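You operate a simulated robot arm through the tools that you are given. There is no shell and no other tool. Be economical: measure what you need, move in short steps, check, and stop when the job is done.

Carry out the task below with a simulated robot arm. There is one attempt and no reset: what you move stays moved.

## Task
Couple the yellow hose to the receiver that reads lowest and give it two charges.
Fine: park the yellow coupling in its rest after; blue and red stay on.

Only the result counts: the job must be done as asked and must still hold three seconds after the hand-in. Knocking over, shifting, dropping, spilling or breaking anything else fails it.

## Robot
A 6-joint arm with a two-finger parallel gripper, fixed in place. Base frame: the origin is at the foot of the arm, x ahead of it, y to its left, z up. Lengths are in m, angles in degrees, forces in N, time in s.
With the tool pointing down near the work surface it reaches from about 0.22 to 0.68 m from the base axis. Its first joint turns from -166.0 to 166.0 degrees. Payload 4.1 kg.
Tool frame: the origin (TCP) lies between the finger pads and is the grasp point; the fingertips stand 0.023 m ahead of it; z points along the fingers, y is the line along which they close. Largest opening 0.094 m; finger width 0.038, thickness 0.01; the body of the gripper, 0.054 by 0.096 m, starts 0.039 m behind the TCP.
Orientation is told as [roll, pitch, yaw] about the base's x, y, z axes, in that order, counted from this pose: with the fingers straight down and closing along the base's y, the tool's x points along the base's -x, its y along +y and its z along -z.

## Interface
- The arm moves only by the tool send_rows. Its argument "rows" is a list that holds one entry, the list of rows, each a list of 7 numbers: the turn, a rotation vector about the tool's x, y, z in units of 120 degrees (1.0 is 120 degrees), then the shift along the tool's x, y, z in units of 150 mm (1.0 is 150 mm), then the gripper command, from -1 (shut) to 1 (fully open), values between in proportion. In form: [[[rx, ry, rz, x, y, z, fingers], ...]]. A call has 1 to 8 rows; each row is the pose to reach, as a shift and turn from the pose commanded when the call began, along the tool's axes at that moment. A call with a number of a shift or a turn outside -1 to 1 is refused whole. A row lasts 0.2 s, in which the tool goes at most 0.05 m and 8.6 degrees; a call with a longer step from one row to the next is refused whole, and so is a gripper value outside its range. A pose out of reach is approached as far as the arm can. The call stops where the force on the tool passes 50 N (or 10 N more than at its start, if that is more) or the arm is blocked; 0.2 s more then pass. The fingers move at their own pace (about 0.045 m/s each) and stop on an object; they squeeze with about 43 N. The grip force told is the motor's: it shows also when the fingers shut on nothing. Time passes only in rows, and 0.2 s behind the last, so rows that repeat a pose let the fingers close. The reply holds the time, the measured pose of the TCP, the force on the tool along the base axes, the opening and the grip force, in the units named above and with some noise, and new pictures: "views" is both (left out), scene, wrist or none.
- Cameras (640 x 400 px; columns grow to the right, rows downward): "scene" is fixed at [0.049, 0.5016, 1.6487]; the picture's right is [0.82, 0.57, 0.00], its down [0.38, -0.55, -0.74] and it looks along [-0.42, 0.61, -0.67] (base axes); focal length 214 px, centre (320, 200). "wrist" rides on the gripper at [-0.039, 0, -0.044] in the tool frame; the picture's right is [0.00, -1.00, 0.00], its down [0.97, 0.00, -0.24] and it looks along [0.24, 0.00, 0.97] (tool axes); focal length 218 px, centre (320, 200). There is no depth. A picture from a camera that has moved, and an enlarged one, comes with that camera's place and axes in the base frame and with its lens.
- move_column(by): slides the trunk up (or, below 0, down) by that many m; the arm rides with it, the base frame stays. It gives what a move gives, with no picture.
- close_up(camera, box): a new picture of the part [left, top, right, bottom] of that camera's present view, enlarged. It takes no simulated time.
- sign_off(): hands the job in; it is judged then, once.

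Work in short steps. Places have to be worked out from the pictures, the camera data and where the tool is seen: move nearer, look again, correct. Check each grasp and each placing, and mend what went wrong. You have 120 turns and 170 pictures in all, those below and enlarged ones among them. Open the gripper and draw the arm clear of the work before you hand the job in, unless the task says otherwise; then end with one line.

The tools are called after "Emit:" by a JSON object that holds its "api" and its "payload". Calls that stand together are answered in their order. send_rows: Moves the arm, as the interface text tells. Its arguments: {"type":"object","properties":{"rows":{"type":"array","items":{"type":"array","items":{"type":"array","items":{"type":"number"}}}},"views":{"type":"string","enum":["both","scene","wrist","none"]}},"required":["rows"]} The other tools are called the same way: move_column (by) slides the trunk up or down; close_up (camera, box) takes an enlarged picture of a part of a camera's view; sign_off () hands the job in.

At the start:

```text
t: 0.0
eef_pos: [0.246, 0.1668, 1.3762]
ee_rot: [0.0, 0.1, 0.0]
ft_force: [-0.7, 0.5, -0.1]
opening: 0.0942
finger_force: 0.0
trunk travel left (down, up): [-0.525, 0.065]
```

scene: 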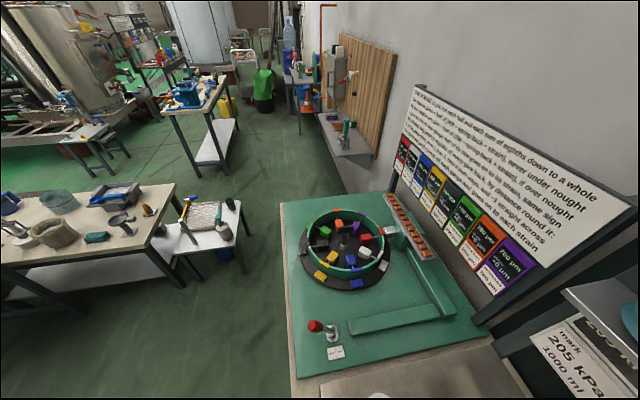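
wrist: 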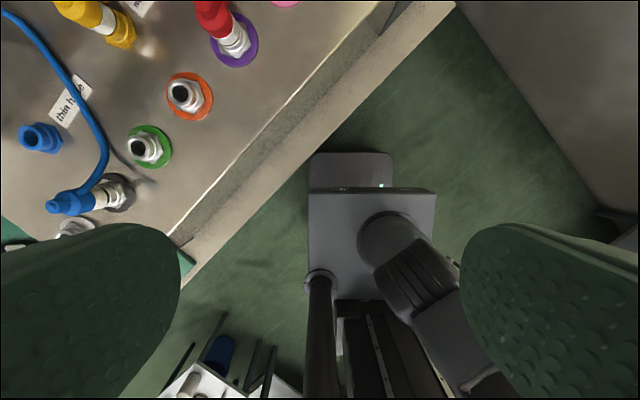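

The scene camera shows a placard with a rule, and the wrist camera shows the receivers. I will enlarge both to read the details.

Emit:
{"api": "close_up", "payload": {"camera": "scene", "box": [380, 80, 640, 310]}}

Emit:
{"api": "close_up", "payload": {"camera": "wrist", "box": [0, 0, 400, 250]}}

Emit:
{"api": "close_up", "payload": {"camera": "scene", "box": [280, 180, 480, 370]}}

Emit:
{"api": "close_up", "payload": {"camera": "scene", "box": [500, 270, 640, 400]}}

```text
1.74 times, centred on (510, 195) of scene
camera zoom: at [0.049, 0.5016, 1.6487], right [0.82, 0.57, 0.0], down [0.38, -0.55, -0.74], along [-0.42, 0.61, -0.67], focal length 373 px, centre (-10, 209)
```

zoom: 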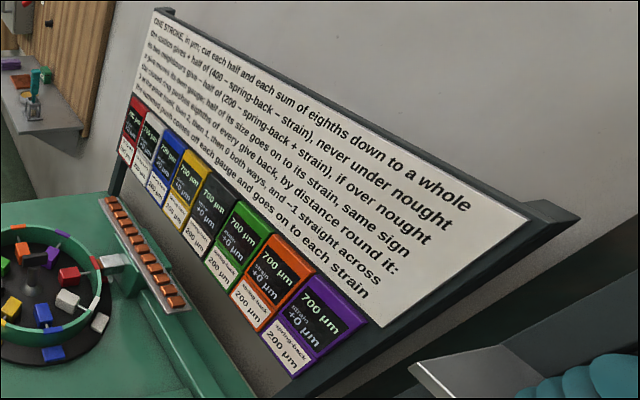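

```text
1.60 times, centred on (200, 125) of wrist
camera zoom: at [0.2862, 0.1661, 1.4209], right [0.0, -1.0, 0.0], down [-0.97, 0.0, 0.24], along [-0.24, 0.0, -0.97], focal length 349 px, centre (512, 320)
```

zoom: 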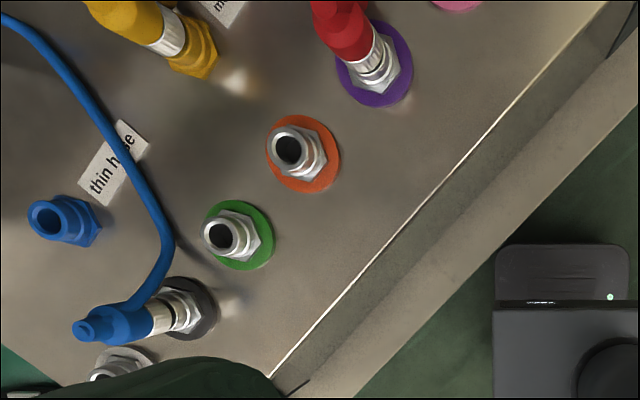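

```text
2.11 times, centred on (380, 275) of scene
camera zoom: at [0.049, 0.5016, 1.6487], right [0.82, 0.57, 0.0], down [0.38, -0.55, -0.74], along [-0.42, 0.61, -0.67], focal length 452 px, centre (194, 42)
```

zoom: 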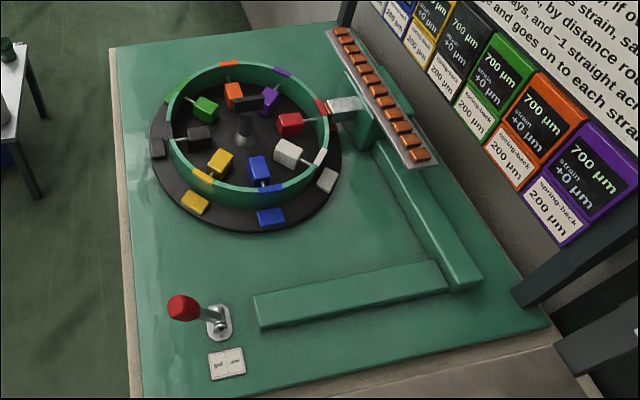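

```text
3.08 times, centred on (570, 335) of scene
camera zoom: at [0.049, 0.5016, 1.6487], right [0.82, 0.57, 0.0], down [0.38, -0.55, -0.74], along [-0.42, 0.61, -0.67], focal length 660 px, centre (-449, -215)
```

zoom: 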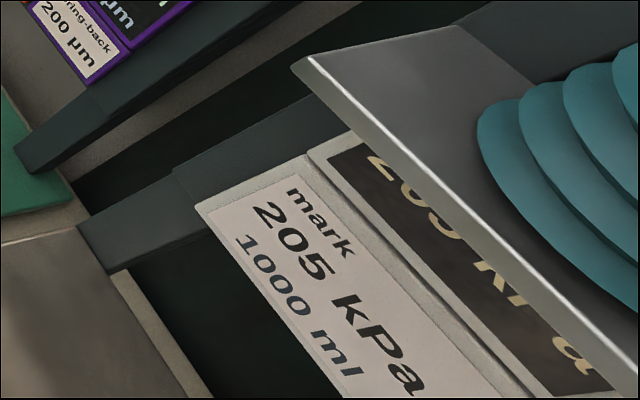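

The bench edge runs diagonally and the receivers lie toward +x+y, with the readout boards beyond them. I will yaw the tool 45° toward them, then tilt it up to see the readouts.

Emit:
{"api": "send_rows", "payload": {"rows": [[[0, 0, -0.07, 0, 0, 0, 1], [0, 0, -0.14, 0, 0, 0, 1], [0, 0, -0.21, 0, 0, 0, 1], [0, 0, -0.28, 0, 0, 0, 1], [0, 0, -0.35, 0, 0, 0, 1], [0, 0, -0.375, 0, 0, 0, 1]]], "views": "wrist"}}

Emit:
{"api": "send_rows", "payload": {"rows": [[[0, -0.07, 0, 0, 0, 0, 1], [0, -0.14, 0, 0, 0, 0, 1], [0, -0.21, 0, 0, 0, 0, 1], [0, -0.28, 0, 0, 0, 0, 1], [0, -0.35, 0, 0, 0, 0, 1]]], "views": "wrist"}}

```text
t: 1.4
eef_pos: [0.2473, 0.1684, 1.3775]
ee_rot: [0.0, -0.1, 45.1]
ft_force: [-0.3, -0.7, 0.1]
opening: 0.0941
finger_force: 0.0
trunk travel left (down, up): [-0.525, 0.065]
camera wrist: at [0.2748, 0.1946, 1.4208], right [0.71, -0.71, 0.0], down [-0.69, -0.69, 0.24], along [-0.17, -0.17, -0.97], focal length 218 px, centre (320, 200)
```

wrist: 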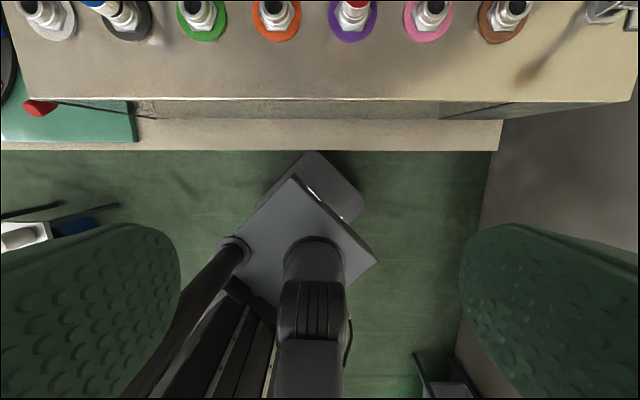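

```text
t: 2.6
eef_pos: [0.2457, 0.1664, 1.3768]
ee_rot: [0.0, -42.3, 45.0]
ft_force: [-0.1, 1.0, 1.0]
opening: 0.094
finger_force: 0.0
trunk travel left (down, up): [-0.525, 0.065]
camera wrist: at [0.2468, 0.1658, 1.4357], right [0.71, -0.71, 0.0], down [-0.62, -0.62, -0.47], along [0.34, 0.33, -0.88], focal length 218 px, centre (320, 200)
```

wrist: 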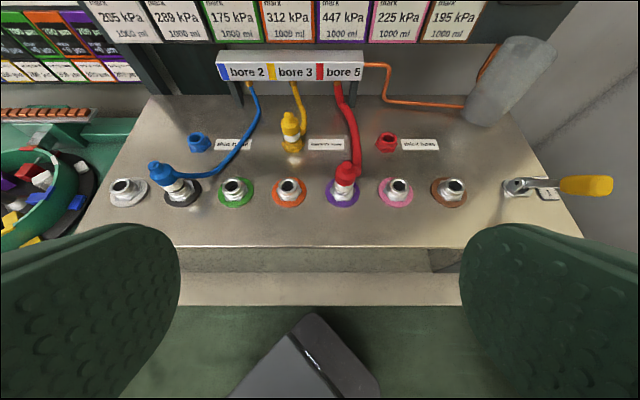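

Seven receivers, each with its board above; I tilt further up to see the readings.

Emit:
{"api": "send_rows", "payload": {"rows": [[[0, -0.07, 0, 0, 0, 0, 1], [0, -0.14, 0, 0, 0, 0, 1], [0, -0.21, 0, 0, 0, 0, 1], [0, -0.25, 0, 0, 0, 0, 1]]], "views": "wrist"}}

Emit:
{"api": "close_up", "payload": {"camera": "wrist", "box": [60, 60, 320, 222]}}

Emit:
{"api": "close_up", "payload": {"camera": "wrist", "box": [300, 60, 560, 222]}}

```text
t: 3.8
eef_pos: [0.2692, 0.1985, 1.3383]
ee_rot: [3.1, -63.8, 44.4]
ft_force: [-0.2, 0.1, 0.0]
opening: 0.0942
finger_force: 0.0
trunk travel left (down, up): [-0.525, 0.065]
stopped in row 4: the arm was blocked; the commanded pose is now the measured one
camera wrist: at [0.2566, 0.1798, 1.3919], right [0.73, -0.68, -0.02], down [-0.45, -0.46, -0.77], along [0.51, 0.57, -0.64], focal length 218 px, centre (320, 200)
```

wrist: 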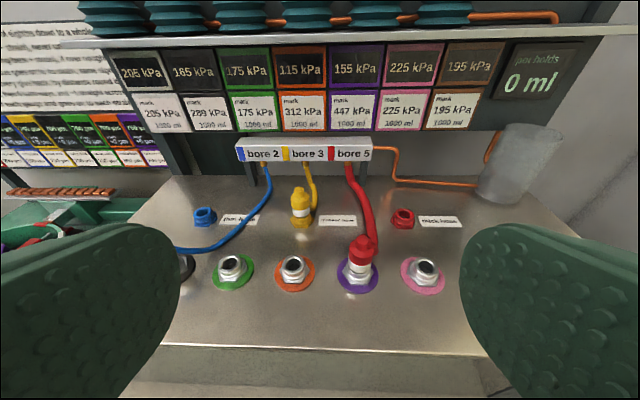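

```text
2.46 times, centred on (190, 141) of wrist
camera zoom: at [0.2566, 0.1798, 1.3919], right [0.73, -0.68, -0.02], down [-0.45, -0.46, -0.77], along [0.51, 0.57, -0.64], focal length 537 px, centre (640, 345)
```

zoom: 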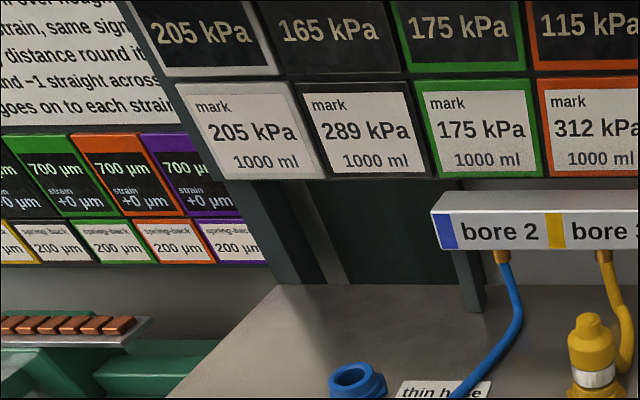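

```text
2.46 times, centred on (430, 141) of wrist
camera zoom: at [0.2566, 0.1798, 1.3919], right [0.73, -0.68, -0.02], down [-0.45, -0.46, -0.77], along [0.51, 0.57, -0.64], focal length 537 px, centre (49, 345)
```

zoom: 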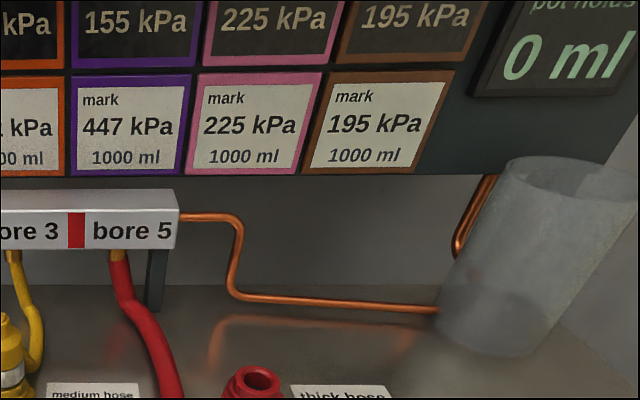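

Readings: grey 205, black 165, green 175, orange 115, purple 155, pink 225, brown 195, so orange is lowest. Next I tilt back to about -40° and look at the lever on the right to learn how a charge works.

Emit:
{"api": "send_rows", "payload": {"rows": [[[0, 0.066, 0, -0.04, 0, -0.117, 1], [0, 0.132, 0, -0.08, 0, -0.233, 1], [0, 0.198, 0, -0.12, 0, -0.35, 1]]], "views": "none"}}

Emit:
{"api": "send_rows", "payload": {"rows": [[[0.043, 0, 0.051, 0, 0, 0, 1], [0.086, 0, 0.102, 0, 0, 0, 1], [0.128, 0, 0.153, 0, 0, 0, 1], [0.171, 0, 0.204, 0, 0, 0, 1], [0.214, 0, 0.255, 0, 0, 0, 1]]], "views": "wrist"}}

```text
t: 4.6
eef_pos: [0.2416, 0.1658, 1.3798]
ee_rot: [1.6, -40.6, 45.9]
ft_force: [-0.6, 0.6, 0.1]
opening: 0.094
finger_force: 0.0
trunk travel left (down, up): [-0.525, 0.065]
```

```text
t: 5.8
eef_pos: [0.2426, 0.1669, 1.3807]
ee_rot: [1.8, -39.6, 5.7]
ft_force: [0.3, 0.7, -0.5]
opening: 0.094
finger_force: 0.0
trunk travel left (down, up): [-0.525, 0.065]
camera wrist: at [0.246, 0.1646, 1.439], right [0.12, -0.99, -0.02], down [-0.89, -0.1, -0.44], along [0.43, 0.07, -0.9], focal length 218 px, centre (320, 200)
```

wrist: 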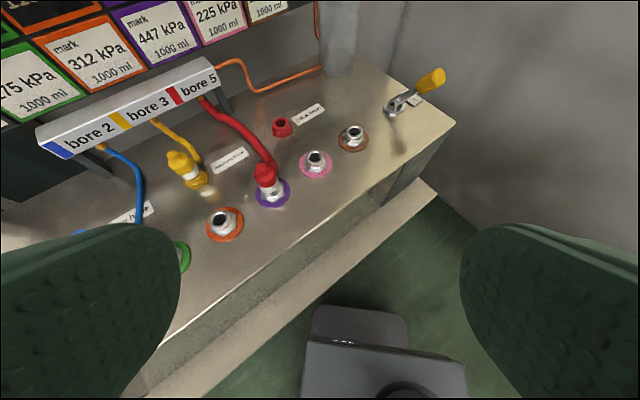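

I move closer to the lever to read its label.

Emit:
{"api": "send_rows", "payload": {"rows": [[[0, 0, 0, -0.15, -0.2, 0.13, 1], [0, 0, 0, -0.3, -0.4, 0.26, 1], [0, 0, 0, -0.45, -0.6, 0.39, 1], [0, 0, 0, -0.61, -0.8, 0.51, 1]]], "views": "wrist"}}

Emit:
{"api": "close_up", "payload": {"camera": "wrist", "box": [170, 20, 410, 170]}}

```text
t: 6.8
eef_pos: [0.3757, 0.0638, 1.3739]
ee_rot: [1.8, -39.7, 5.9]
ft_force: [0.1, 0.3, 1.2]
opening: 0.0941
finger_force: 0.0
trunk travel left (down, up): [-0.525, 0.065]
camera wrist: at [0.3796, 0.0606, 1.4332], right [0.12, -0.99, -0.02], down [-0.9, -0.1, -0.43], along [0.43, 0.07, -0.9], focal length 218 px, centre (320, 200)
```

wrist: 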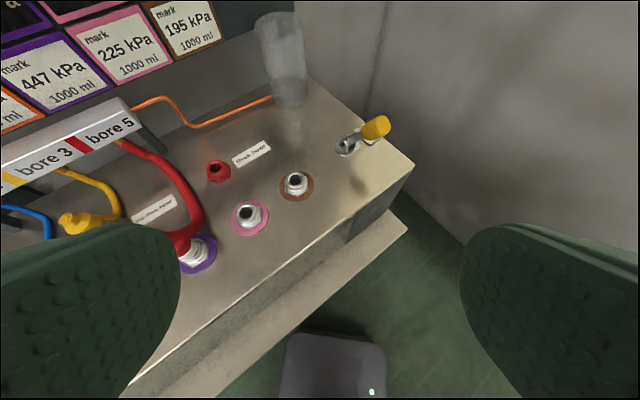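

```text
2.67 times, centred on (290, 95) of wrist
camera zoom: at [0.3796, 0.0606, 1.4332], right [0.12, -0.99, -0.02], down [-0.9, -0.1, -0.43], along [0.43, 0.07, -0.9], focal length 582 px, centre (400, 480)
```

zoom: 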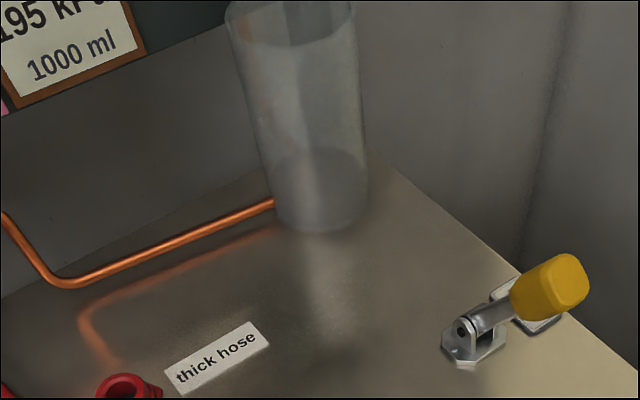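

The lever pivots at about (0.68, 0.05, 1.07) with its tip at about (0.647, 0.007, 1.167), leaning to the front. The yellow coupling top is near (0.447, 0.445, 1.135) and the orange receiver near (0.361, 0.362). Now I move to inspect the yellow coupling.

Emit:
{"api": "send_rows", "payload": {"rows": [[[-0.043, 0, -0.051, 0, 0.16, 0, 1], [-0.086, 0, -0.102, 0, 0.32, 0, 1], [-0.128, 0, -0.153, 0, 0.48, 0, 1], [-0.171, 0, -0.204, 0, 0.64, 0, 1], [-0.21, 0, -0.25, 0, 0.8, 0, 1]]], "views": "none"}}

Emit:
{"api": "send_rows", "payload": {"rows": [[[0, 0, 0, -0.06, 0.21, 0.14, 1], [0, 0, 0, -0.12, 0.42, 0.28, 1], [0, 0, 0, -0.18, 0.63, 0.42, 1], [0, 0, 0, -0.235, 0.85, 0.55, 1]]], "views": "both"}}

Emit:
{"api": "close_up", "payload": {"camera": "wrist", "box": [200, 40, 440, 190]}}

```text
t: 8.0
eef_pos: [0.3619, 0.1811, 1.3784]
ee_rot: [1.7, -40.5, 45.3]
ft_force: [0.7, 0.0, -0.5]
opening: 0.0939
finger_force: 0.0
trunk travel left (down, up): [-0.525, 0.065]
```

```text
t: 9.0
eef_pos: [0.3227, 0.3296, 1.3439]
ee_rot: [1.8, -40.6, 45.1]
ft_force: [0.0, -1.2, -0.6]
opening: 0.094
finger_force: 0.0
trunk travel left (down, up): [-0.525, 0.065]
camera wrist: at [0.3257, 0.3281, 1.4018], right [0.72, -0.69, -0.02], down [-0.63, -0.64, -0.45], along [0.3, 0.34, -0.89], focal length 218 px, centre (320, 200)
```

scene: 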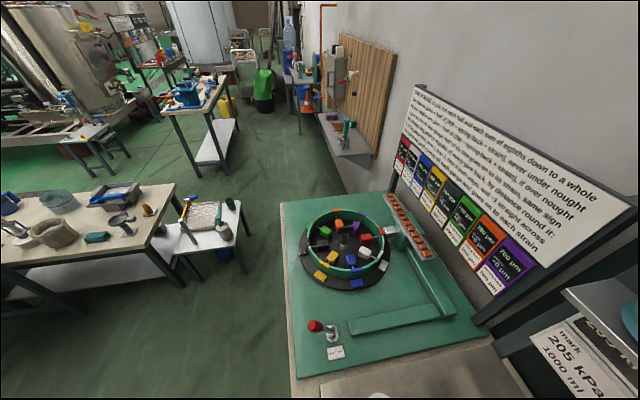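
wrist: 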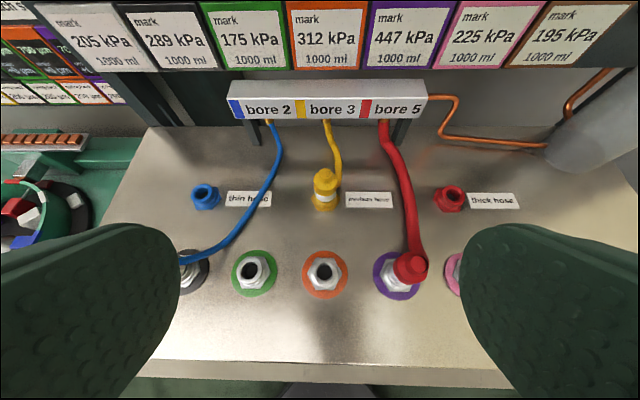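

```text
2.67 times, centred on (320, 115) of wrist
camera zoom: at [0.3257, 0.3281, 1.4018], right [0.72, -0.69, -0.02], down [-0.63, -0.64, -0.45], along [0.3, 0.34, -0.89], focal length 582 px, centre (320, 427)
```

zoom: 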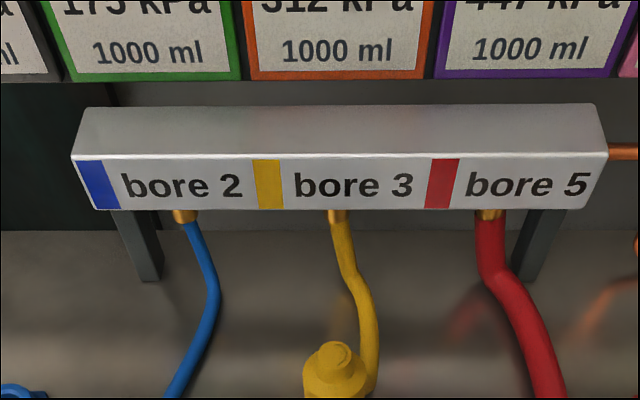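

I enlarge the coupling and the orange receiver to locate them precisely.

Emit:
{"api": "close_up", "payload": {"camera": "wrist", "box": [260, 150, 420, 310]}}

```text
2.50 times, centred on (340, 230) of wrist
camera zoom: at [0.3257, 0.3281, 1.4018], right [0.72, -0.69, -0.02], down [-0.63, -0.64, -0.45], along [0.3, 0.34, -0.89], focal length 546 px, centre (270, 125)
```

zoom: 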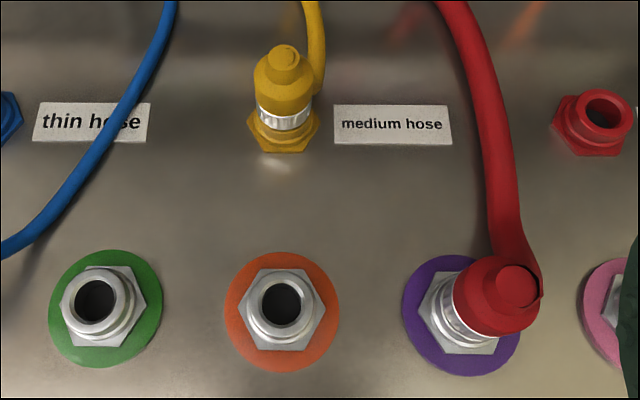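

The fingers will close along the bench, with the tool tilted about -25° so its body stays clear of the hose. I move to a point just above and in front of the yellow coupling and look.

Emit:
{"api": "send_rows", "payload": {"rows": [[[0.004, 0.033, 0, -0.025, 0, 0.22, 1], [0.008, 0.065, 0, -0.05, 0, 0.44, 1], [0.012, 0.098, 0, -0.075, -0.01, 0.66, 1], [0.015, 0.13, 0, -0.1, -0.01, 0.87, 1]]], "views": "wrist"}}

```text
t: 10.0
eef_pos: [0.3919, 0.3998, 1.2541]
ee_rot: [-0.1, -24.9, 45.3]
ft_force: [0.4, -0.1, 0.1]
opening: 0.0941
finger_force: 0.1
trunk travel left (down, up): [-0.525, 0.065]
camera wrist: at [0.4038, 0.4106, 1.3098], right [0.71, -0.7, 0.0], down [-0.69, -0.7, -0.19], along [0.14, 0.13, -0.98], focal length 218 px, centre (320, 200)
```

wrist: 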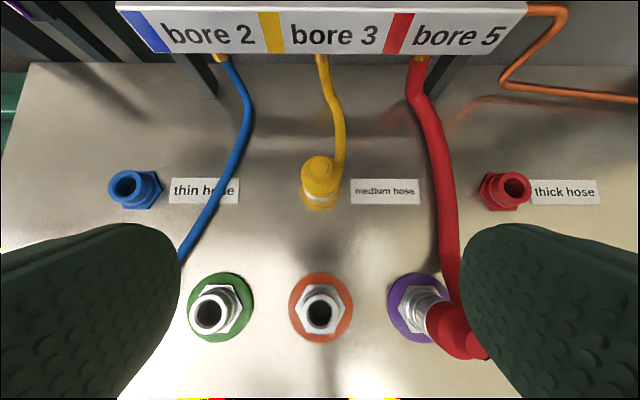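

The coupling centre is about (0.445, 0.449) with its top near z 1.145. I advance most of the way along the tool axis and look again.

Emit:
{"api": "send_rows", "payload": {"rows": [[[0, 0, 0, -0.02, -0.01, 0.25, 1], [0, 0, 0, -0.04, -0.02, 0.5, 1], [0, 0, 0, -0.05, -0.02, 0.7, 1]]], "views": "wrist"}}

```text
t: 10.8
eef_pos: [0.4323, 0.4311, 1.1614]
ee_rot: [-0.3, -25.0, 45.3]
ft_force: [-0.2, -0.2, 0.3]
opening: 0.0941
finger_force: 0.1
trunk travel left (down, up): [-0.525, 0.065]
camera wrist: at [0.4447, 0.4416, 1.2181], right [0.71, -0.71, 0.0], down [-0.69, -0.7, -0.19], along [0.14, 0.13, -0.98], focal length 218 px, centre (320, 200)
```

wrist: 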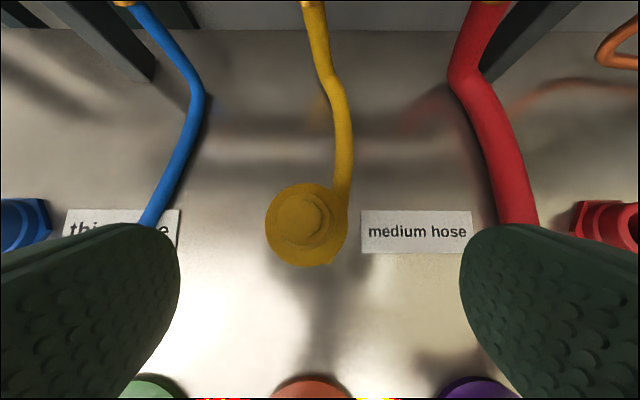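

The cap is centred at about (0.4455, 0.450). I narrow the fingers a little, then lower to grasp height.

Emit:
{"api": "send_rows", "payload": {"rows": [[[0, 0, 0, 0, 0.027, 0, 0.35], [0, 0, 0, 0, 0.027, 0, 0.35], [0, 0, 0, -0.01, 0.027, 0.16, 0.35], [0, 0, 0, -0.017, 0.027, 0.325, 0.35]]], "views": "wrist"}}

```text
t: 11.8
eef_pos: [0.4442, 0.4511, 1.1193]
ee_rot: [-0.3, -25.0, 45.2]
ft_force: [0.2, 0.0, -0.5]
opening: 0.0635
finger_force: 0.0
trunk travel left (down, up): [-0.525, 0.065]
camera wrist: at [0.4567, 0.4615, 1.1758], right [0.71, -0.7, 0.0], down [-0.69, -0.7, -0.19], along [0.14, 0.13, -0.98], focal length 218 px, centre (320, 200)
```

wrist: 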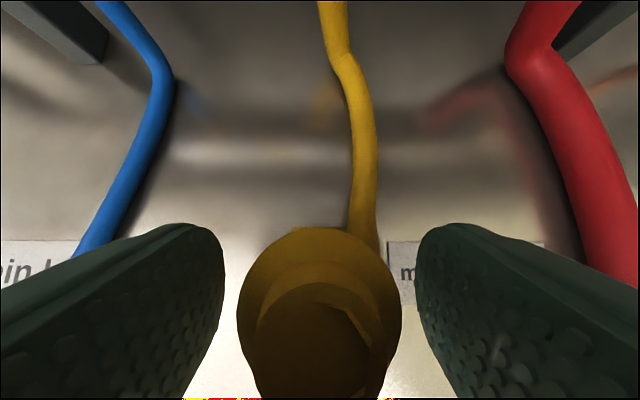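

The coupling sits between the fingers, so I close the grip.

Emit:
{"api": "send_rows", "payload": {"rows": [[[0, 0, 0, 0, 0, 0, -1], [0, 0, 0, 0, 0, 0, -1], [0, 0, 0, 0, 0, 0, -1], [0, 0, 0, 0, 0, 0, -1]]], "views": "wrist"}}

```text
t: 12.8
eef_pos: [0.4427, 0.4505, 1.1192]
ee_rot: [-0.2, -25.0, 45.3]
ft_force: [0.3, 0.2, -0.1]
opening: 0.0327
finger_force: 42.5
trunk travel left (down, up): [-0.525, 0.065]
camera wrist: at [0.4563, 0.4613, 1.1759], right [0.71, -0.7, 0.0], down [-0.69, -0.7, -0.19], along [0.14, 0.13, -0.98], focal length 218 px, centre (320, 200)
```

wrist: 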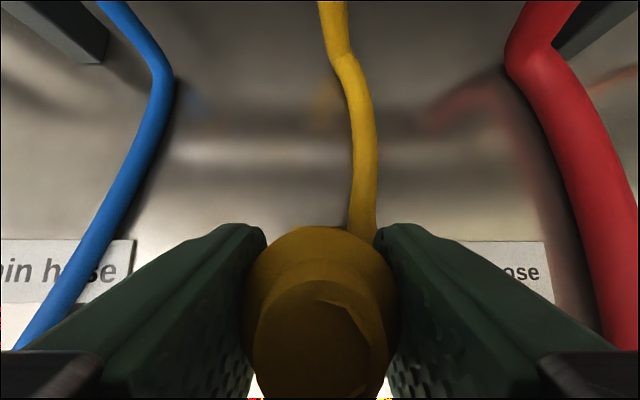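

Gripped at 0.0327 m. I lift straight up about 6 cm.

Emit:
{"api": "send_rows", "payload": {"rows": [[[0, 0, 0, -0.042, 0, -0.09, -1], [0, 0, 0, -0.085, 0, -0.18, -1], [0, 0, 0, -0.127, 0, -0.27, -1], [0, 0, 0, -0.169, 0, -0.363, -1]]], "views": "wrist"}}

```text
t: 13.8
eef_pos: [0.4416, 0.4499, 1.1785]
ee_rot: [-0.1, -25.0, 45.3]
ft_force: [-0.3, 0.0, -0.6]
opening: 0.0328
finger_force: 43.3
trunk travel left (down, up): [-0.525, 0.065]
camera wrist: at [0.4538, 0.4615, 1.235], right [0.71, -0.7, 0.0], down [-0.69, -0.7, -0.19], along [0.14, 0.13, -0.98], focal length 218 px, centre (320, 200)
```

wrist: 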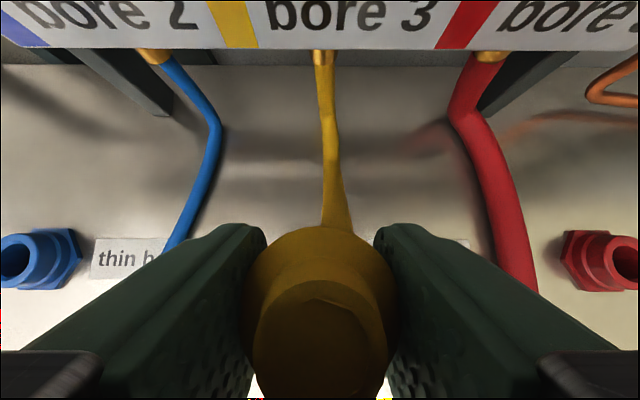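

The coupling came out freely. I carry it toward the front, slightly past the orange receiver, so the receiver is visible ahead of it for alignment.

Emit:
{"api": "send_rows", "payload": {"rows": [[[0, 0, 0, 0.17, 0, -0.11, -1], [0, 0, 0, 0.34, 0, -0.22, -1], [0, 0, 0, 0.51, 0, -0.33, -1], [0, 0, 0, 0.68, 0, -0.435, -1], [0, 0, 0, 0.85, 0, -0.543, -1]]], "views": "wrist"}}

```text
t: 15.0
eef_pos: [0.3364, 0.3469, 1.1979]
ee_rot: [-0.1, -25.0, 45.2]
ft_force: [0.2, 0.6, -1.8]
opening: 0.0327
finger_force: 43.4
trunk travel left (down, up): [-0.525, 0.065]
camera wrist: at [0.3491, 0.3573, 1.2537], right [0.71, -0.7, 0.0], down [-0.69, -0.7, -0.19], along [0.14, 0.13, -0.98], focal length 218 px, centre (320, 200)
```

wrist: 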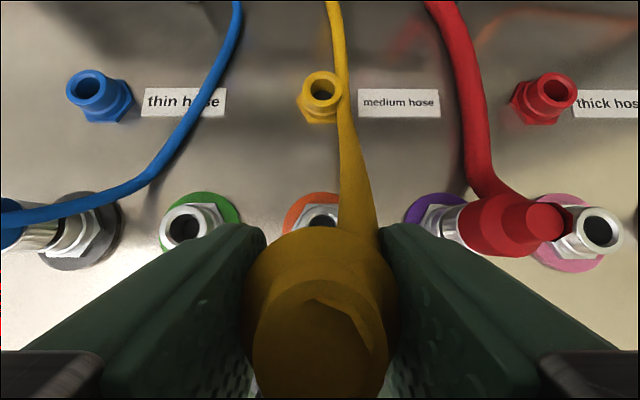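

Relative to its rest, the orange receiver is about 0.120 m toward the front. I move above it at TCP about (0.358, 0.364) and check from both measurements.

Emit:
{"api": "send_rows", "payload": {"rows": [[[0, 0, 0, -0.04, -0.01, 0.13, -1], [0, 0, 0, -0.081, -0.02, 0.259, -1], [0, 0, 0, -0.081, -0.02, 0.259, -1]]], "views": "wrist"}}

```text
t: 15.8
eef_pos: [0.3579, 0.3633, 1.1677]
ee_rot: [-0.2, -25.0, 45.3]
ft_force: [0.0, 0.0, -1.2]
opening: 0.0325
finger_force: 42.8
trunk travel left (down, up): [-0.525, 0.065]
camera wrist: at [0.3713, 0.3748, 1.2237], right [0.71, -0.7, 0.0], down [-0.69, -0.7, -0.19], along [0.14, 0.13, -0.98], focal length 218 px, centre (320, 200)
```

wrist: 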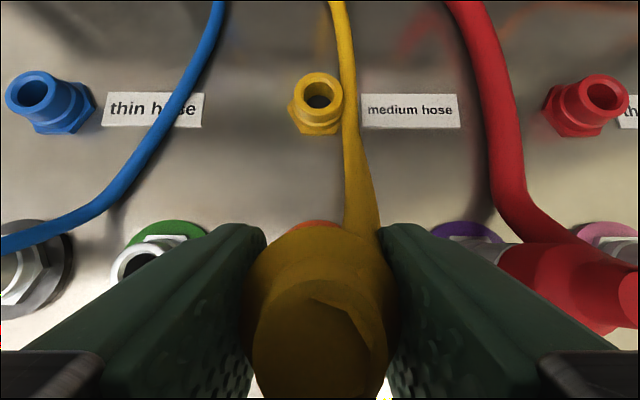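

Lined up; I lower slowly and watch the force.

Emit:
{"api": "send_rows", "payload": {"rows": [[[0, 0, 0, 0.025, 0, 0.054, -1], [0, 0, 0, 0.051, 0, 0.109, -1], [0, 0, 0, 0.076, 0, 0.163, -1], [0, 0, 0, 0.102, 0, 0.218, -1], [0, 0, 0, 0.127, 0, 0.272, -1]]], "views": "wrist"}}

```text
t: 17.0
eef_pos: [0.3575, 0.3619, 1.1258]
ee_rot: [-0.2, -25.5, 45.3]
ft_force: [-1.4, 2.1, 20.1]
opening: 0.0329
finger_force: 42.8
trunk travel left (down, up): [-0.525, 0.065]
camera wrist: at [0.3702, 0.3727, 1.1824], right [0.71, -0.7, 0.0], down [-0.69, -0.7, -0.2], along [0.14, 0.14, -0.98], focal length 218 px, centre (320, 200)
```

wrist: 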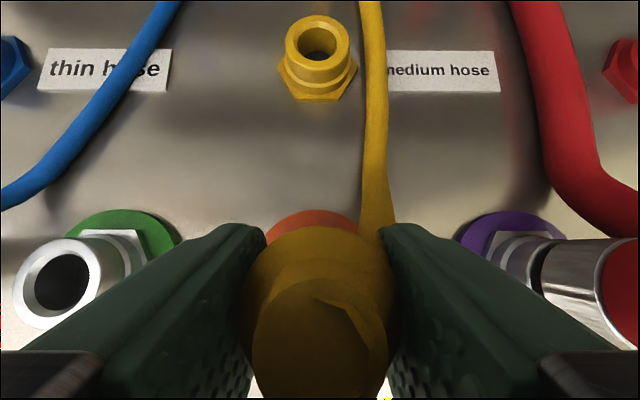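

The mouths of rest and receiver are at the same height (~1.087), and 20 N shows it is nearly seated about 6 mm above the parked height. I press on a little further.

Emit:
{"api": "send_rows", "payload": {"rows": [[[0, 0, 0, 0.006, 0, 0.012, -1], [0, 0, 0, 0.011, 0, 0.024, -1], [0, 0, 0, 0.017, 0, 0.036, -1], [0, 0, 0, 0.023, 0, 0.05, -1]]], "views": "wrist"}}

Emit:
{"api": "close_up", "payload": {"camera": "wrist", "box": [200, 180, 440, 330]}}

```text
t: 18.0
eef_pos: [0.358, 0.3618, 1.1179]
ee_rot: [-0.2, -25.4, 45.3]
ft_force: [1.8, 2.5, 32.5]
opening: 0.033
finger_force: 42.6
trunk travel left (down, up): [-0.525, 0.065]
camera wrist: at [0.3697, 0.3722, 1.174], right [0.71, -0.7, 0.0], down [-0.69, -0.7, -0.2], along [0.14, 0.14, -0.98], focal length 218 px, centre (320, 200)
```

wrist: 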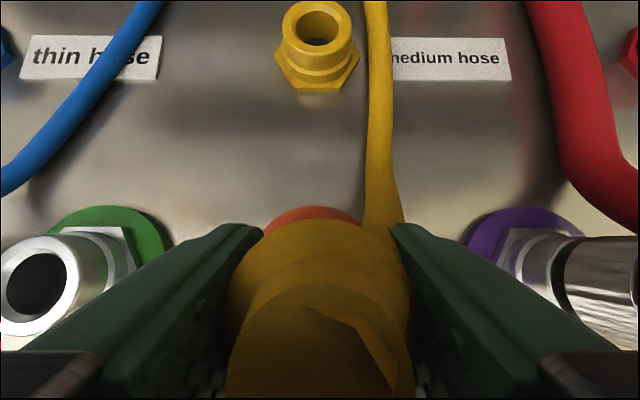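

```text
2.67 times, centred on (320, 255) of wrist
camera zoom: at [0.3697, 0.3722, 1.174], right [0.71, -0.7, 0.0], down [-0.69, -0.7, -0.2], along [0.14, 0.14, -0.98], focal length 582 px, centre (320, 53)
```

zoom: 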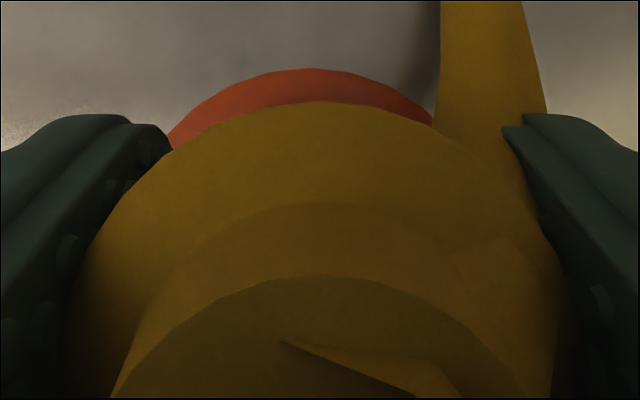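

The fingers slid a few mm down the coupling, so it has bottomed on something. I release and back away to inspect from outside.

Emit:
{"api": "send_rows", "payload": {"rows": [[[0, 0, 0, -0.01, 0, -0.02, -0.2], [0, 0, 0, -0.01, 0, -0.02, 0.35], [0, 0, 0, -0.01, 0, -0.02, 0.35], [0, 0, 0, -0.01, 0, -0.2, 0.35], [0, 0, 0, -0.01, 0, -0.5, 0.35], [0, 0, 0, -0.01, 0, -0.75, 0.35], [0, 0, 0, -0.01, 0, -1, 0.35]]], "views": "wrist"}}

Emit:
{"api": "close_up", "payload": {"camera": "wrist", "box": [200, 200, 520, 400]}}

```text
t: 19.6
eef_pos: [0.3112, 0.3193, 1.2535]
ee_rot: [-0.1, -25.0, 45.2]
ft_force: [0.5, 0.2, 1.2]
opening: 0.0636
finger_force: 0.1
trunk travel left (down, up): [-0.525, 0.065]
camera wrist: at [0.324, 0.329, 1.3097], right [0.71, -0.7, 0.0], down [-0.69, -0.7, -0.19], along [0.14, 0.13, -0.98], focal length 218 px, centre (320, 200)
```

wrist: 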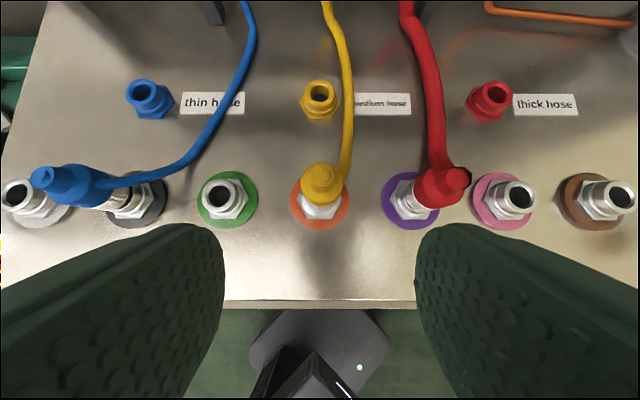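

```text
2.00 times, centred on (360, 300) of wrist
camera zoom: at [0.324, 0.329, 1.3097], right [0.71, -0.7, 0.0], down [-0.69, -0.7, -0.19], along [0.14, 0.13, -0.98], focal length 436 px, centre (240, 0)
```

zoom: 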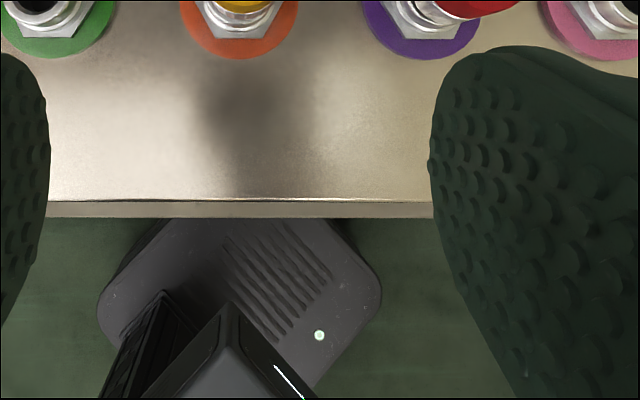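

It stands upright on the orange receiver; I enlarge to compare its seating with that of red and blue.

Emit:
{"api": "close_up", "payload": {"camera": "wrist", "box": [270, 140, 430, 240]}}

```text
4.00 times, centred on (350, 190) of wrist
camera zoom: at [0.324, 0.329, 1.3097], right [0.71, -0.7, 0.0], down [-0.69, -0.7, -0.19], along [0.14, 0.13, -0.98], focal length 873 px, centre (200, 240)
```

zoom: 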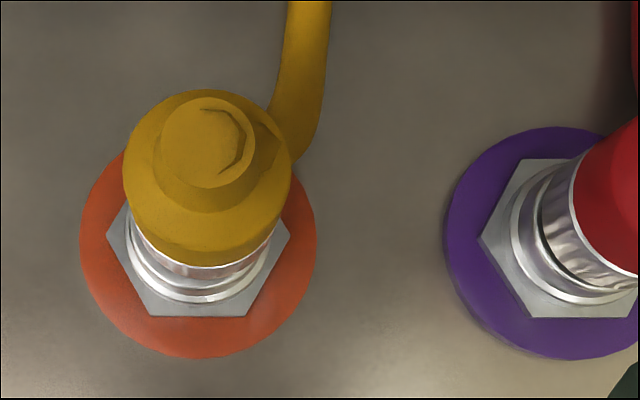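

I drop lower and tilt up for a more sideways view of the seating.

Emit:
{"api": "send_rows", "payload": {"rows": [[[0, -0.055, 0, 0.12, 0, 0.02, 0.35], [0, -0.11, 0, 0.24, 0, 0.04, 0.35], [0, -0.165, 0, 0.36, 0, 0.06, 0.35], [0, -0.22, 0, 0.47, 0, 0.08, 0.35]]], "views": "wrist"}}

Emit:
{"api": "close_up", "payload": {"camera": "wrist", "box": [220, 120, 460, 270]}}

```text
t: 20.6
eef_pos: [0.2704, 0.2774, 1.2123]
ee_rot: [-0.4, -51.4, 45.4]
ft_force: [-0.1, -0.3, -0.5]
opening: 0.0638
finger_force: 0.1
trunk travel left (down, up): [-0.525, 0.065]
camera wrist: at [0.2648, 0.2686, 1.2693], right [0.71, -0.7, 0.0], down [-0.56, -0.56, -0.61], along [0.43, 0.43, -0.79], focal length 218 px, centre (320, 200)
```

wrist: 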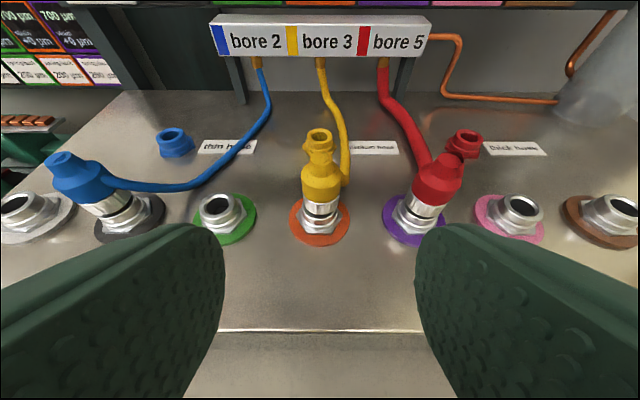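

```text
2.67 times, centred on (340, 195) of wrist
camera zoom: at [0.2648, 0.2686, 1.2693], right [0.71, -0.7, 0.0], down [-0.56, -0.56, -0.61], along [0.43, 0.43, -0.79], focal length 582 px, centre (267, 213)
```

zoom: 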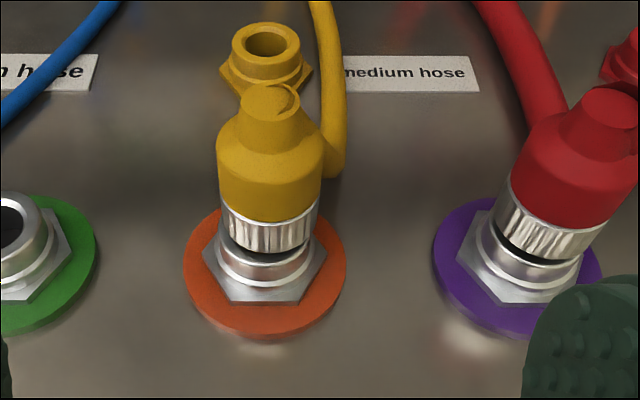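

Yellow is seated just like red, with the same gap. Next I raise the arm and move along the bench to view the lever and its label.

Emit:
{"api": "send_rows", "payload": {"rows": [[[0, 0, 0, -0.16, -0.2, -0.125, 0.35], [0, 0, 0, -0.31, -0.4, -0.25, 0.35], [0, 0, 0, -0.47, -0.6, -0.375, 0.35], [0, 0, 0, -0.625, -0.8, -0.5, 0.35], [0, 0, 0, -0.625, -1, -0.5, 0.35]]], "views": "none"}}

Emit:
{"api": "send_rows", "payload": {"rows": [[[0, 0, 0, 0, -0.3, 0, 0.35], [0, 0, 0, 0, -0.6, 0, 0.35], [0, 0, 0, 0, -0.9, 0, 0.35], [0, 0, 0, 0, -1, 0, 0.35]]], "views": "wrist"}}

```text
t: 21.8
eef_pos: [0.3779, 0.1703, 1.3309]
ee_rot: [-0.3, -51.5, 45.5]
ft_force: [-0.1, 0.0, 0.1]
opening: 0.0635
finger_force: 0.0
trunk travel left (down, up): [-0.525, 0.065]
```

```text
t: 22.8
eef_pos: [0.4851, 0.0652, 1.3309]
ee_rot: [-0.3, -51.4, 45.4]
ft_force: [0.1, -0.3, 0.1]
opening: 0.0632
finger_force: 0.1
trunk travel left (down, up): [-0.525, 0.065]
camera wrist: at [0.4793, 0.0574, 1.3894], right [0.71, -0.7, 0.0], down [-0.56, -0.56, -0.61], along [0.43, 0.43, -0.79], focal length 218 px, centre (320, 200)
```

wrist: 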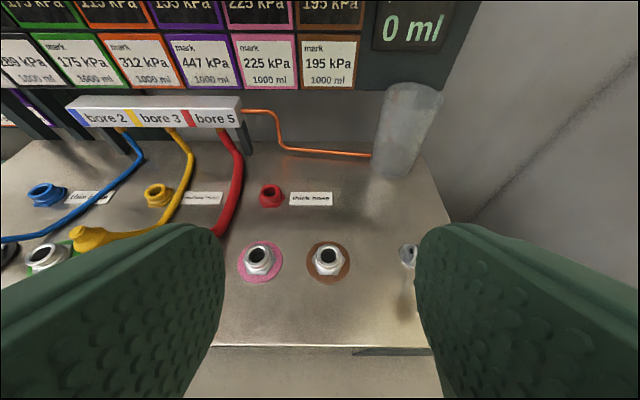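

The lever is behind the right finger, so I shift a bit more along the bench.

Emit:
{"api": "send_rows", "payload": {"rows": [[[0, 0, 0, 0, -0.3, 0, 0.35], [0, 0, 0, 0, -0.6, 0, 0.35], [0, 0, 0, 0, -0.85, 0, 0.35]]], "views": "wrist"}}

Emit:
{"api": "close_up", "payload": {"camera": "wrist", "box": [230, 130, 390, 290]}}

```text
t: 23.6
eef_pos: [0.5752, -0.0252, 1.3299]
ee_rot: [-0.4, -51.4, 45.4]
ft_force: [1.2, -0.4, 0.3]
opening: 0.0637
finger_force: 0.0
trunk travel left (down, up): [-0.525, 0.065]
camera wrist: at [0.5689, -0.034, 1.3882], right [0.71, -0.7, 0.0], down [-0.56, -0.56, -0.61], along [0.43, 0.43, -0.79], focal length 218 px, centre (320, 200)
```

wrist: 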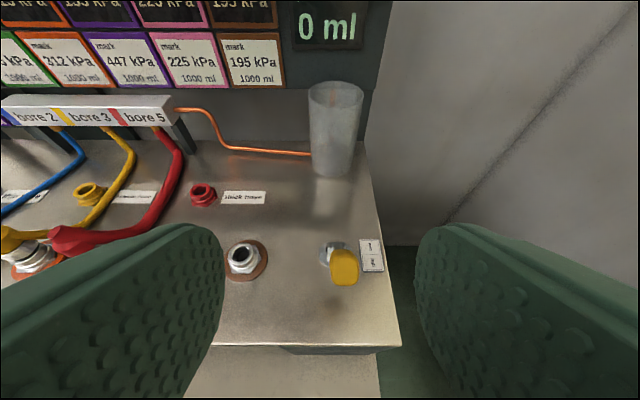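

```text
2.50 times, centred on (310, 210) of wrist
camera zoom: at [0.5689, -0.034, 1.3882], right [0.71, -0.7, 0.0], down [-0.56, -0.56, -0.61], along [0.43, 0.43, -0.79], focal length 546 px, centre (345, 175)
```

zoom: 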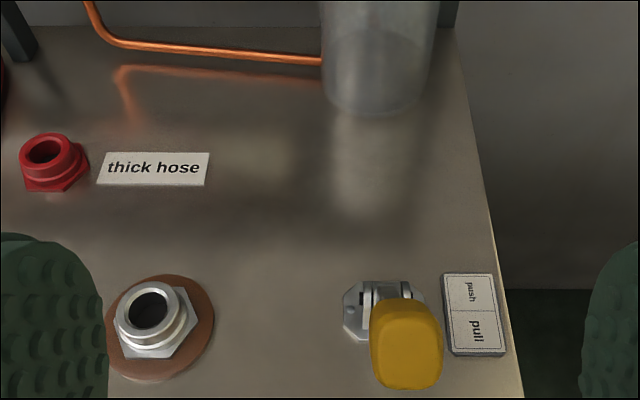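

I enlarge the lever label to its limit.

Emit:
{"api": "close_up", "payload": {"camera": "wrist", "box": [340, 225, 404, 285]}}

Emit:
{"api": "close_up", "payload": {"camera": "wrist", "box": [0, 0, 400, 100]}}

```text
6.67 times, centred on (372, 255) of wrist
camera zoom: at [0.5689, -0.034, 1.3882], right [0.71, -0.7, 0.0], down [-0.56, -0.56, -0.61], along [0.43, 0.43, -0.79], focal length 1455 px, centre (-27, -167)
```

zoom: 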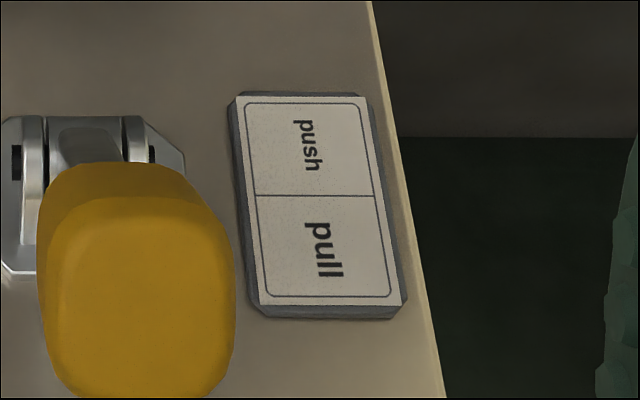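

```text
1.60 times, centred on (200, 50) of wrist
camera zoom: at [0.5689, -0.034, 1.3882], right [0.71, -0.7, 0.0], down [-0.56, -0.56, -0.61], along [0.43, 0.43, -0.79], focal length 349 px, centre (512, 440)
```

zoom: 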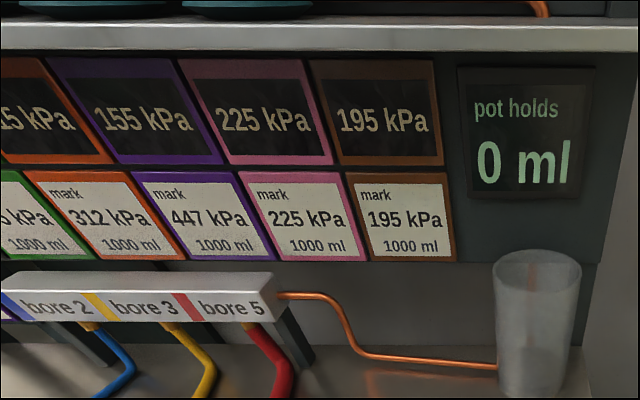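

The label says "push" (back) and "pull" (front); the lever now leans to the front. I will grip its yellow knob, which is about at f=0.462, r=0.4525, z=1.163 in bench axes, so I close in on it in two steps.

Emit:
{"api": "send_rows", "payload": {"rows": [[[0, 0, 0, 0.19, -0.06, 0.15, 0.35], [0, 0, 0, 0.38, -0.12, 0.3, 0.35], [0, 0, 0, 0.565, -0.187, 0.42, 0.35], [0, 0, 0, 0.565, -0.187, 0.5, 0.35]]], "views": "wrist"}}

```text
t: 24.6
eef_pos: [0.6004, -0.0397, 1.2191]
ee_rot: [-0.4, -51.5, 45.5]
ft_force: [-0.2, 0.0, 0.1]
opening: 0.0633
finger_force: 0.0
trunk travel left (down, up): [-0.525, 0.065]
camera wrist: at [0.5935, -0.0484, 1.2776], right [0.71, -0.7, 0.0], down [-0.56, -0.56, -0.61], along [0.43, 0.43, -0.79], focal length 218 px, centre (320, 200)
```

wrist: 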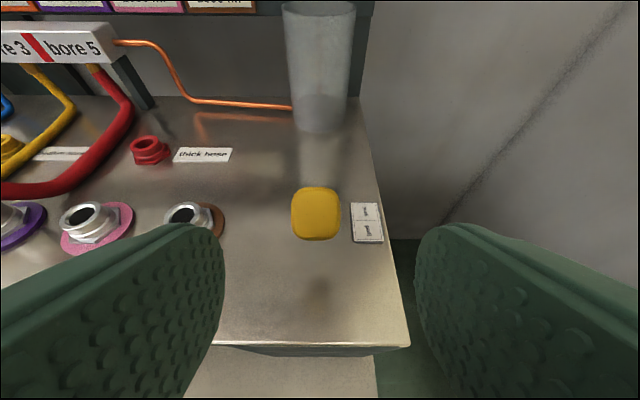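

The knob is centred at about f=0.462, z=1.163, and nearly in line with the fingers. I go in and grip it.

Emit:
{"api": "send_rows", "payload": {"rows": [[[0, 0, 0, 0.01, 0.01, 0.2, 0.35], [0, 0, 0, 0.02, 0.01, 0.4, 0.35], [0, 0, 0, 0.02, 0.01, 0.6, 0.35], [0, 0, 0, 0.02, 0.01, 0.6, -1], [0, 0, 0, 0.02, 0.01, 0.6, -1], [0, 0, 0, 0.02, 0.01, 0.6, -1], [0, 0, 0, 0.02, 0.01, 0.6, -1]]], "views": "wrist"}}

```text
t: 26.2
eef_pos: [0.6457, 0.0093, 1.1607]
ee_rot: [-0.3, -51.3, 45.4]
ft_force: [-4.5, 3.7, -0.3]
opening: 0.0284
finger_force: 44.8
trunk travel left (down, up): [-0.525, 0.065]
camera wrist: at [0.64, 0.0014, 1.2186], right [0.71, -0.7, 0.0], down [-0.56, -0.56, -0.61], along [0.43, 0.43, -0.79], focal length 218 px, centre (320, 200)
```

wrist: 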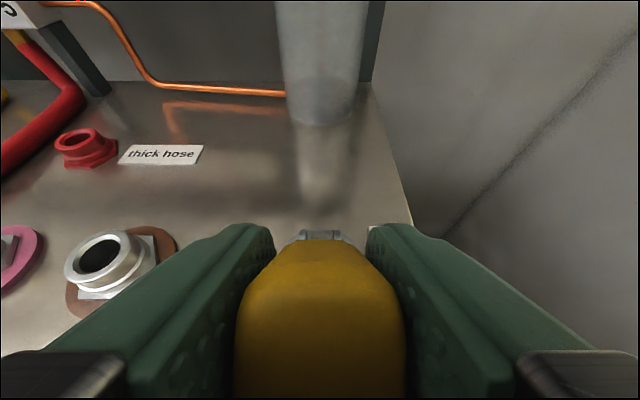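

I have the knob. I swing it back along its arc to upright and check forces, pot and gauges.

Emit:
{"api": "send_rows", "payload": {"rows": [[[0, 0, 0, -0.06, 0.01, 0.025, -1], [0, 0, 0, -0.12, 0.01, 0.05, -1], [0, 0, 0, -0.175, 0.01, 0.087, -1], [0, 0, 0, -0.228, 0.01, 0.124, -1], [0, 0, 0, -0.275, 0.01, 0.17, -1], [0, 0, 0, -0.32, 0.01, 0.217, -1]]], "views": "wrist"}}

```text
t: 27.6
eef_pos: [0.6853, 0.0473, 1.1792]
ee_rot: [-0.4, -51.6, 45.5]
ft_force: [-9.8, -11.8, -0.4]
opening: 0.0286
finger_force: 44.6
trunk travel left (down, up): [-0.525, 0.065]
camera wrist: at [0.6779, 0.0395, 1.2375], right [0.71, -0.71, 0.0], down [-0.56, -0.56, -0.61], along [0.43, 0.43, -0.79], focal length 218 px, centre (320, 200)
```

wrist: 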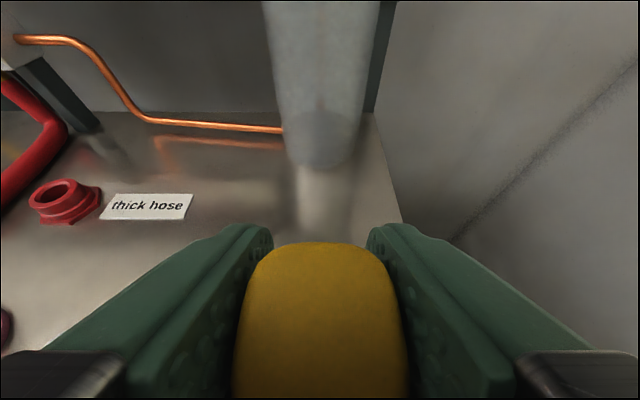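

It moves against about 15 N. I continue through to the push end.

Emit:
{"api": "send_rows", "payload": {"rows": [[[0, 0, 0, -0.036, 0, 0.055, -1], [0, 0, 0, -0.071, 0, 0.11, -1], [0, 0, 0, -0.095, 0, 0.171, -1], [0, 0, 0, -0.119, 0, 0.232, -1], [0, 0, 0, -0.13, 0, 0.293, -1], [0, 0, 0, -0.14, 0, 0.354, -1]]], "views": "wrist"}}

```text
t: 29.0
eef_pos: [0.7234, 0.0872, 1.1646]
ee_rot: [-0.7, -51.7, 45.5]
ft_force: [8.4, -8.1, 28.3]
opening: 0.0285
finger_force: 45.1
trunk travel left (down, up): [-0.525, 0.065]
camera wrist: at [0.7172, 0.0789, 1.2231], right [0.71, -0.71, 0.01], down [-0.55, -0.56, -0.61], along [0.44, 0.43, -0.79], focal length 218 px, centre (320, 200)
```

wrist: 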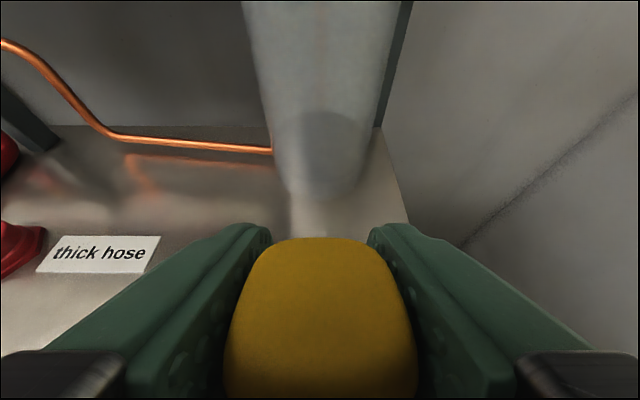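

It reached the end of the push arc. I release and back out to read the pot and gauges.

Emit:
{"api": "send_rows", "payload": {"rows": [[[0, 0, 0, 0, 0, -0.02, 0.35], [0, 0, 0, 0, 0, -0.02, 0.35], [0, 0, 0, 0, 0, -0.25, 0.35], [0, 0, 0, 0, 0, -0.5, 0.35], [0, 0, 0, -0.1, 0, -0.75, 0.35], [0, 0, 0, -0.3, 0, -1, 0.35]]], "views": "wrist"}}

```text
t: 30.4
eef_pos: [0.6585, 0.0259, 1.2909]
ee_rot: [-0.2, -51.3, 45.4]
ft_force: [-0.3, -1.0, 0.6]
opening: 0.0636
finger_force: 0.0
trunk travel left (down, up): [-0.525, 0.065]
camera wrist: at [0.6521, 0.0179, 1.3491], right [0.71, -0.7, 0.0], down [-0.56, -0.56, -0.61], along [0.43, 0.43, -0.79], focal length 218 px, centre (320, 200)
```

wrist: 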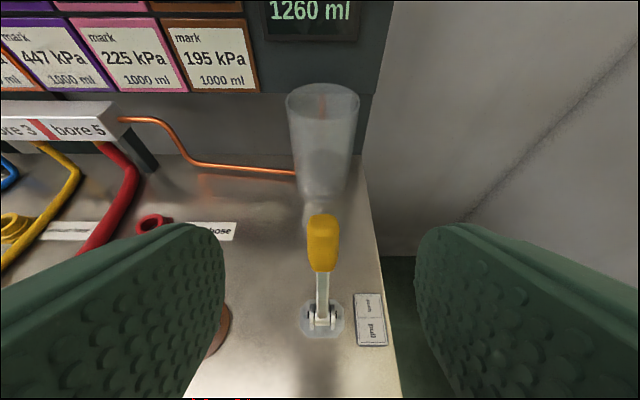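

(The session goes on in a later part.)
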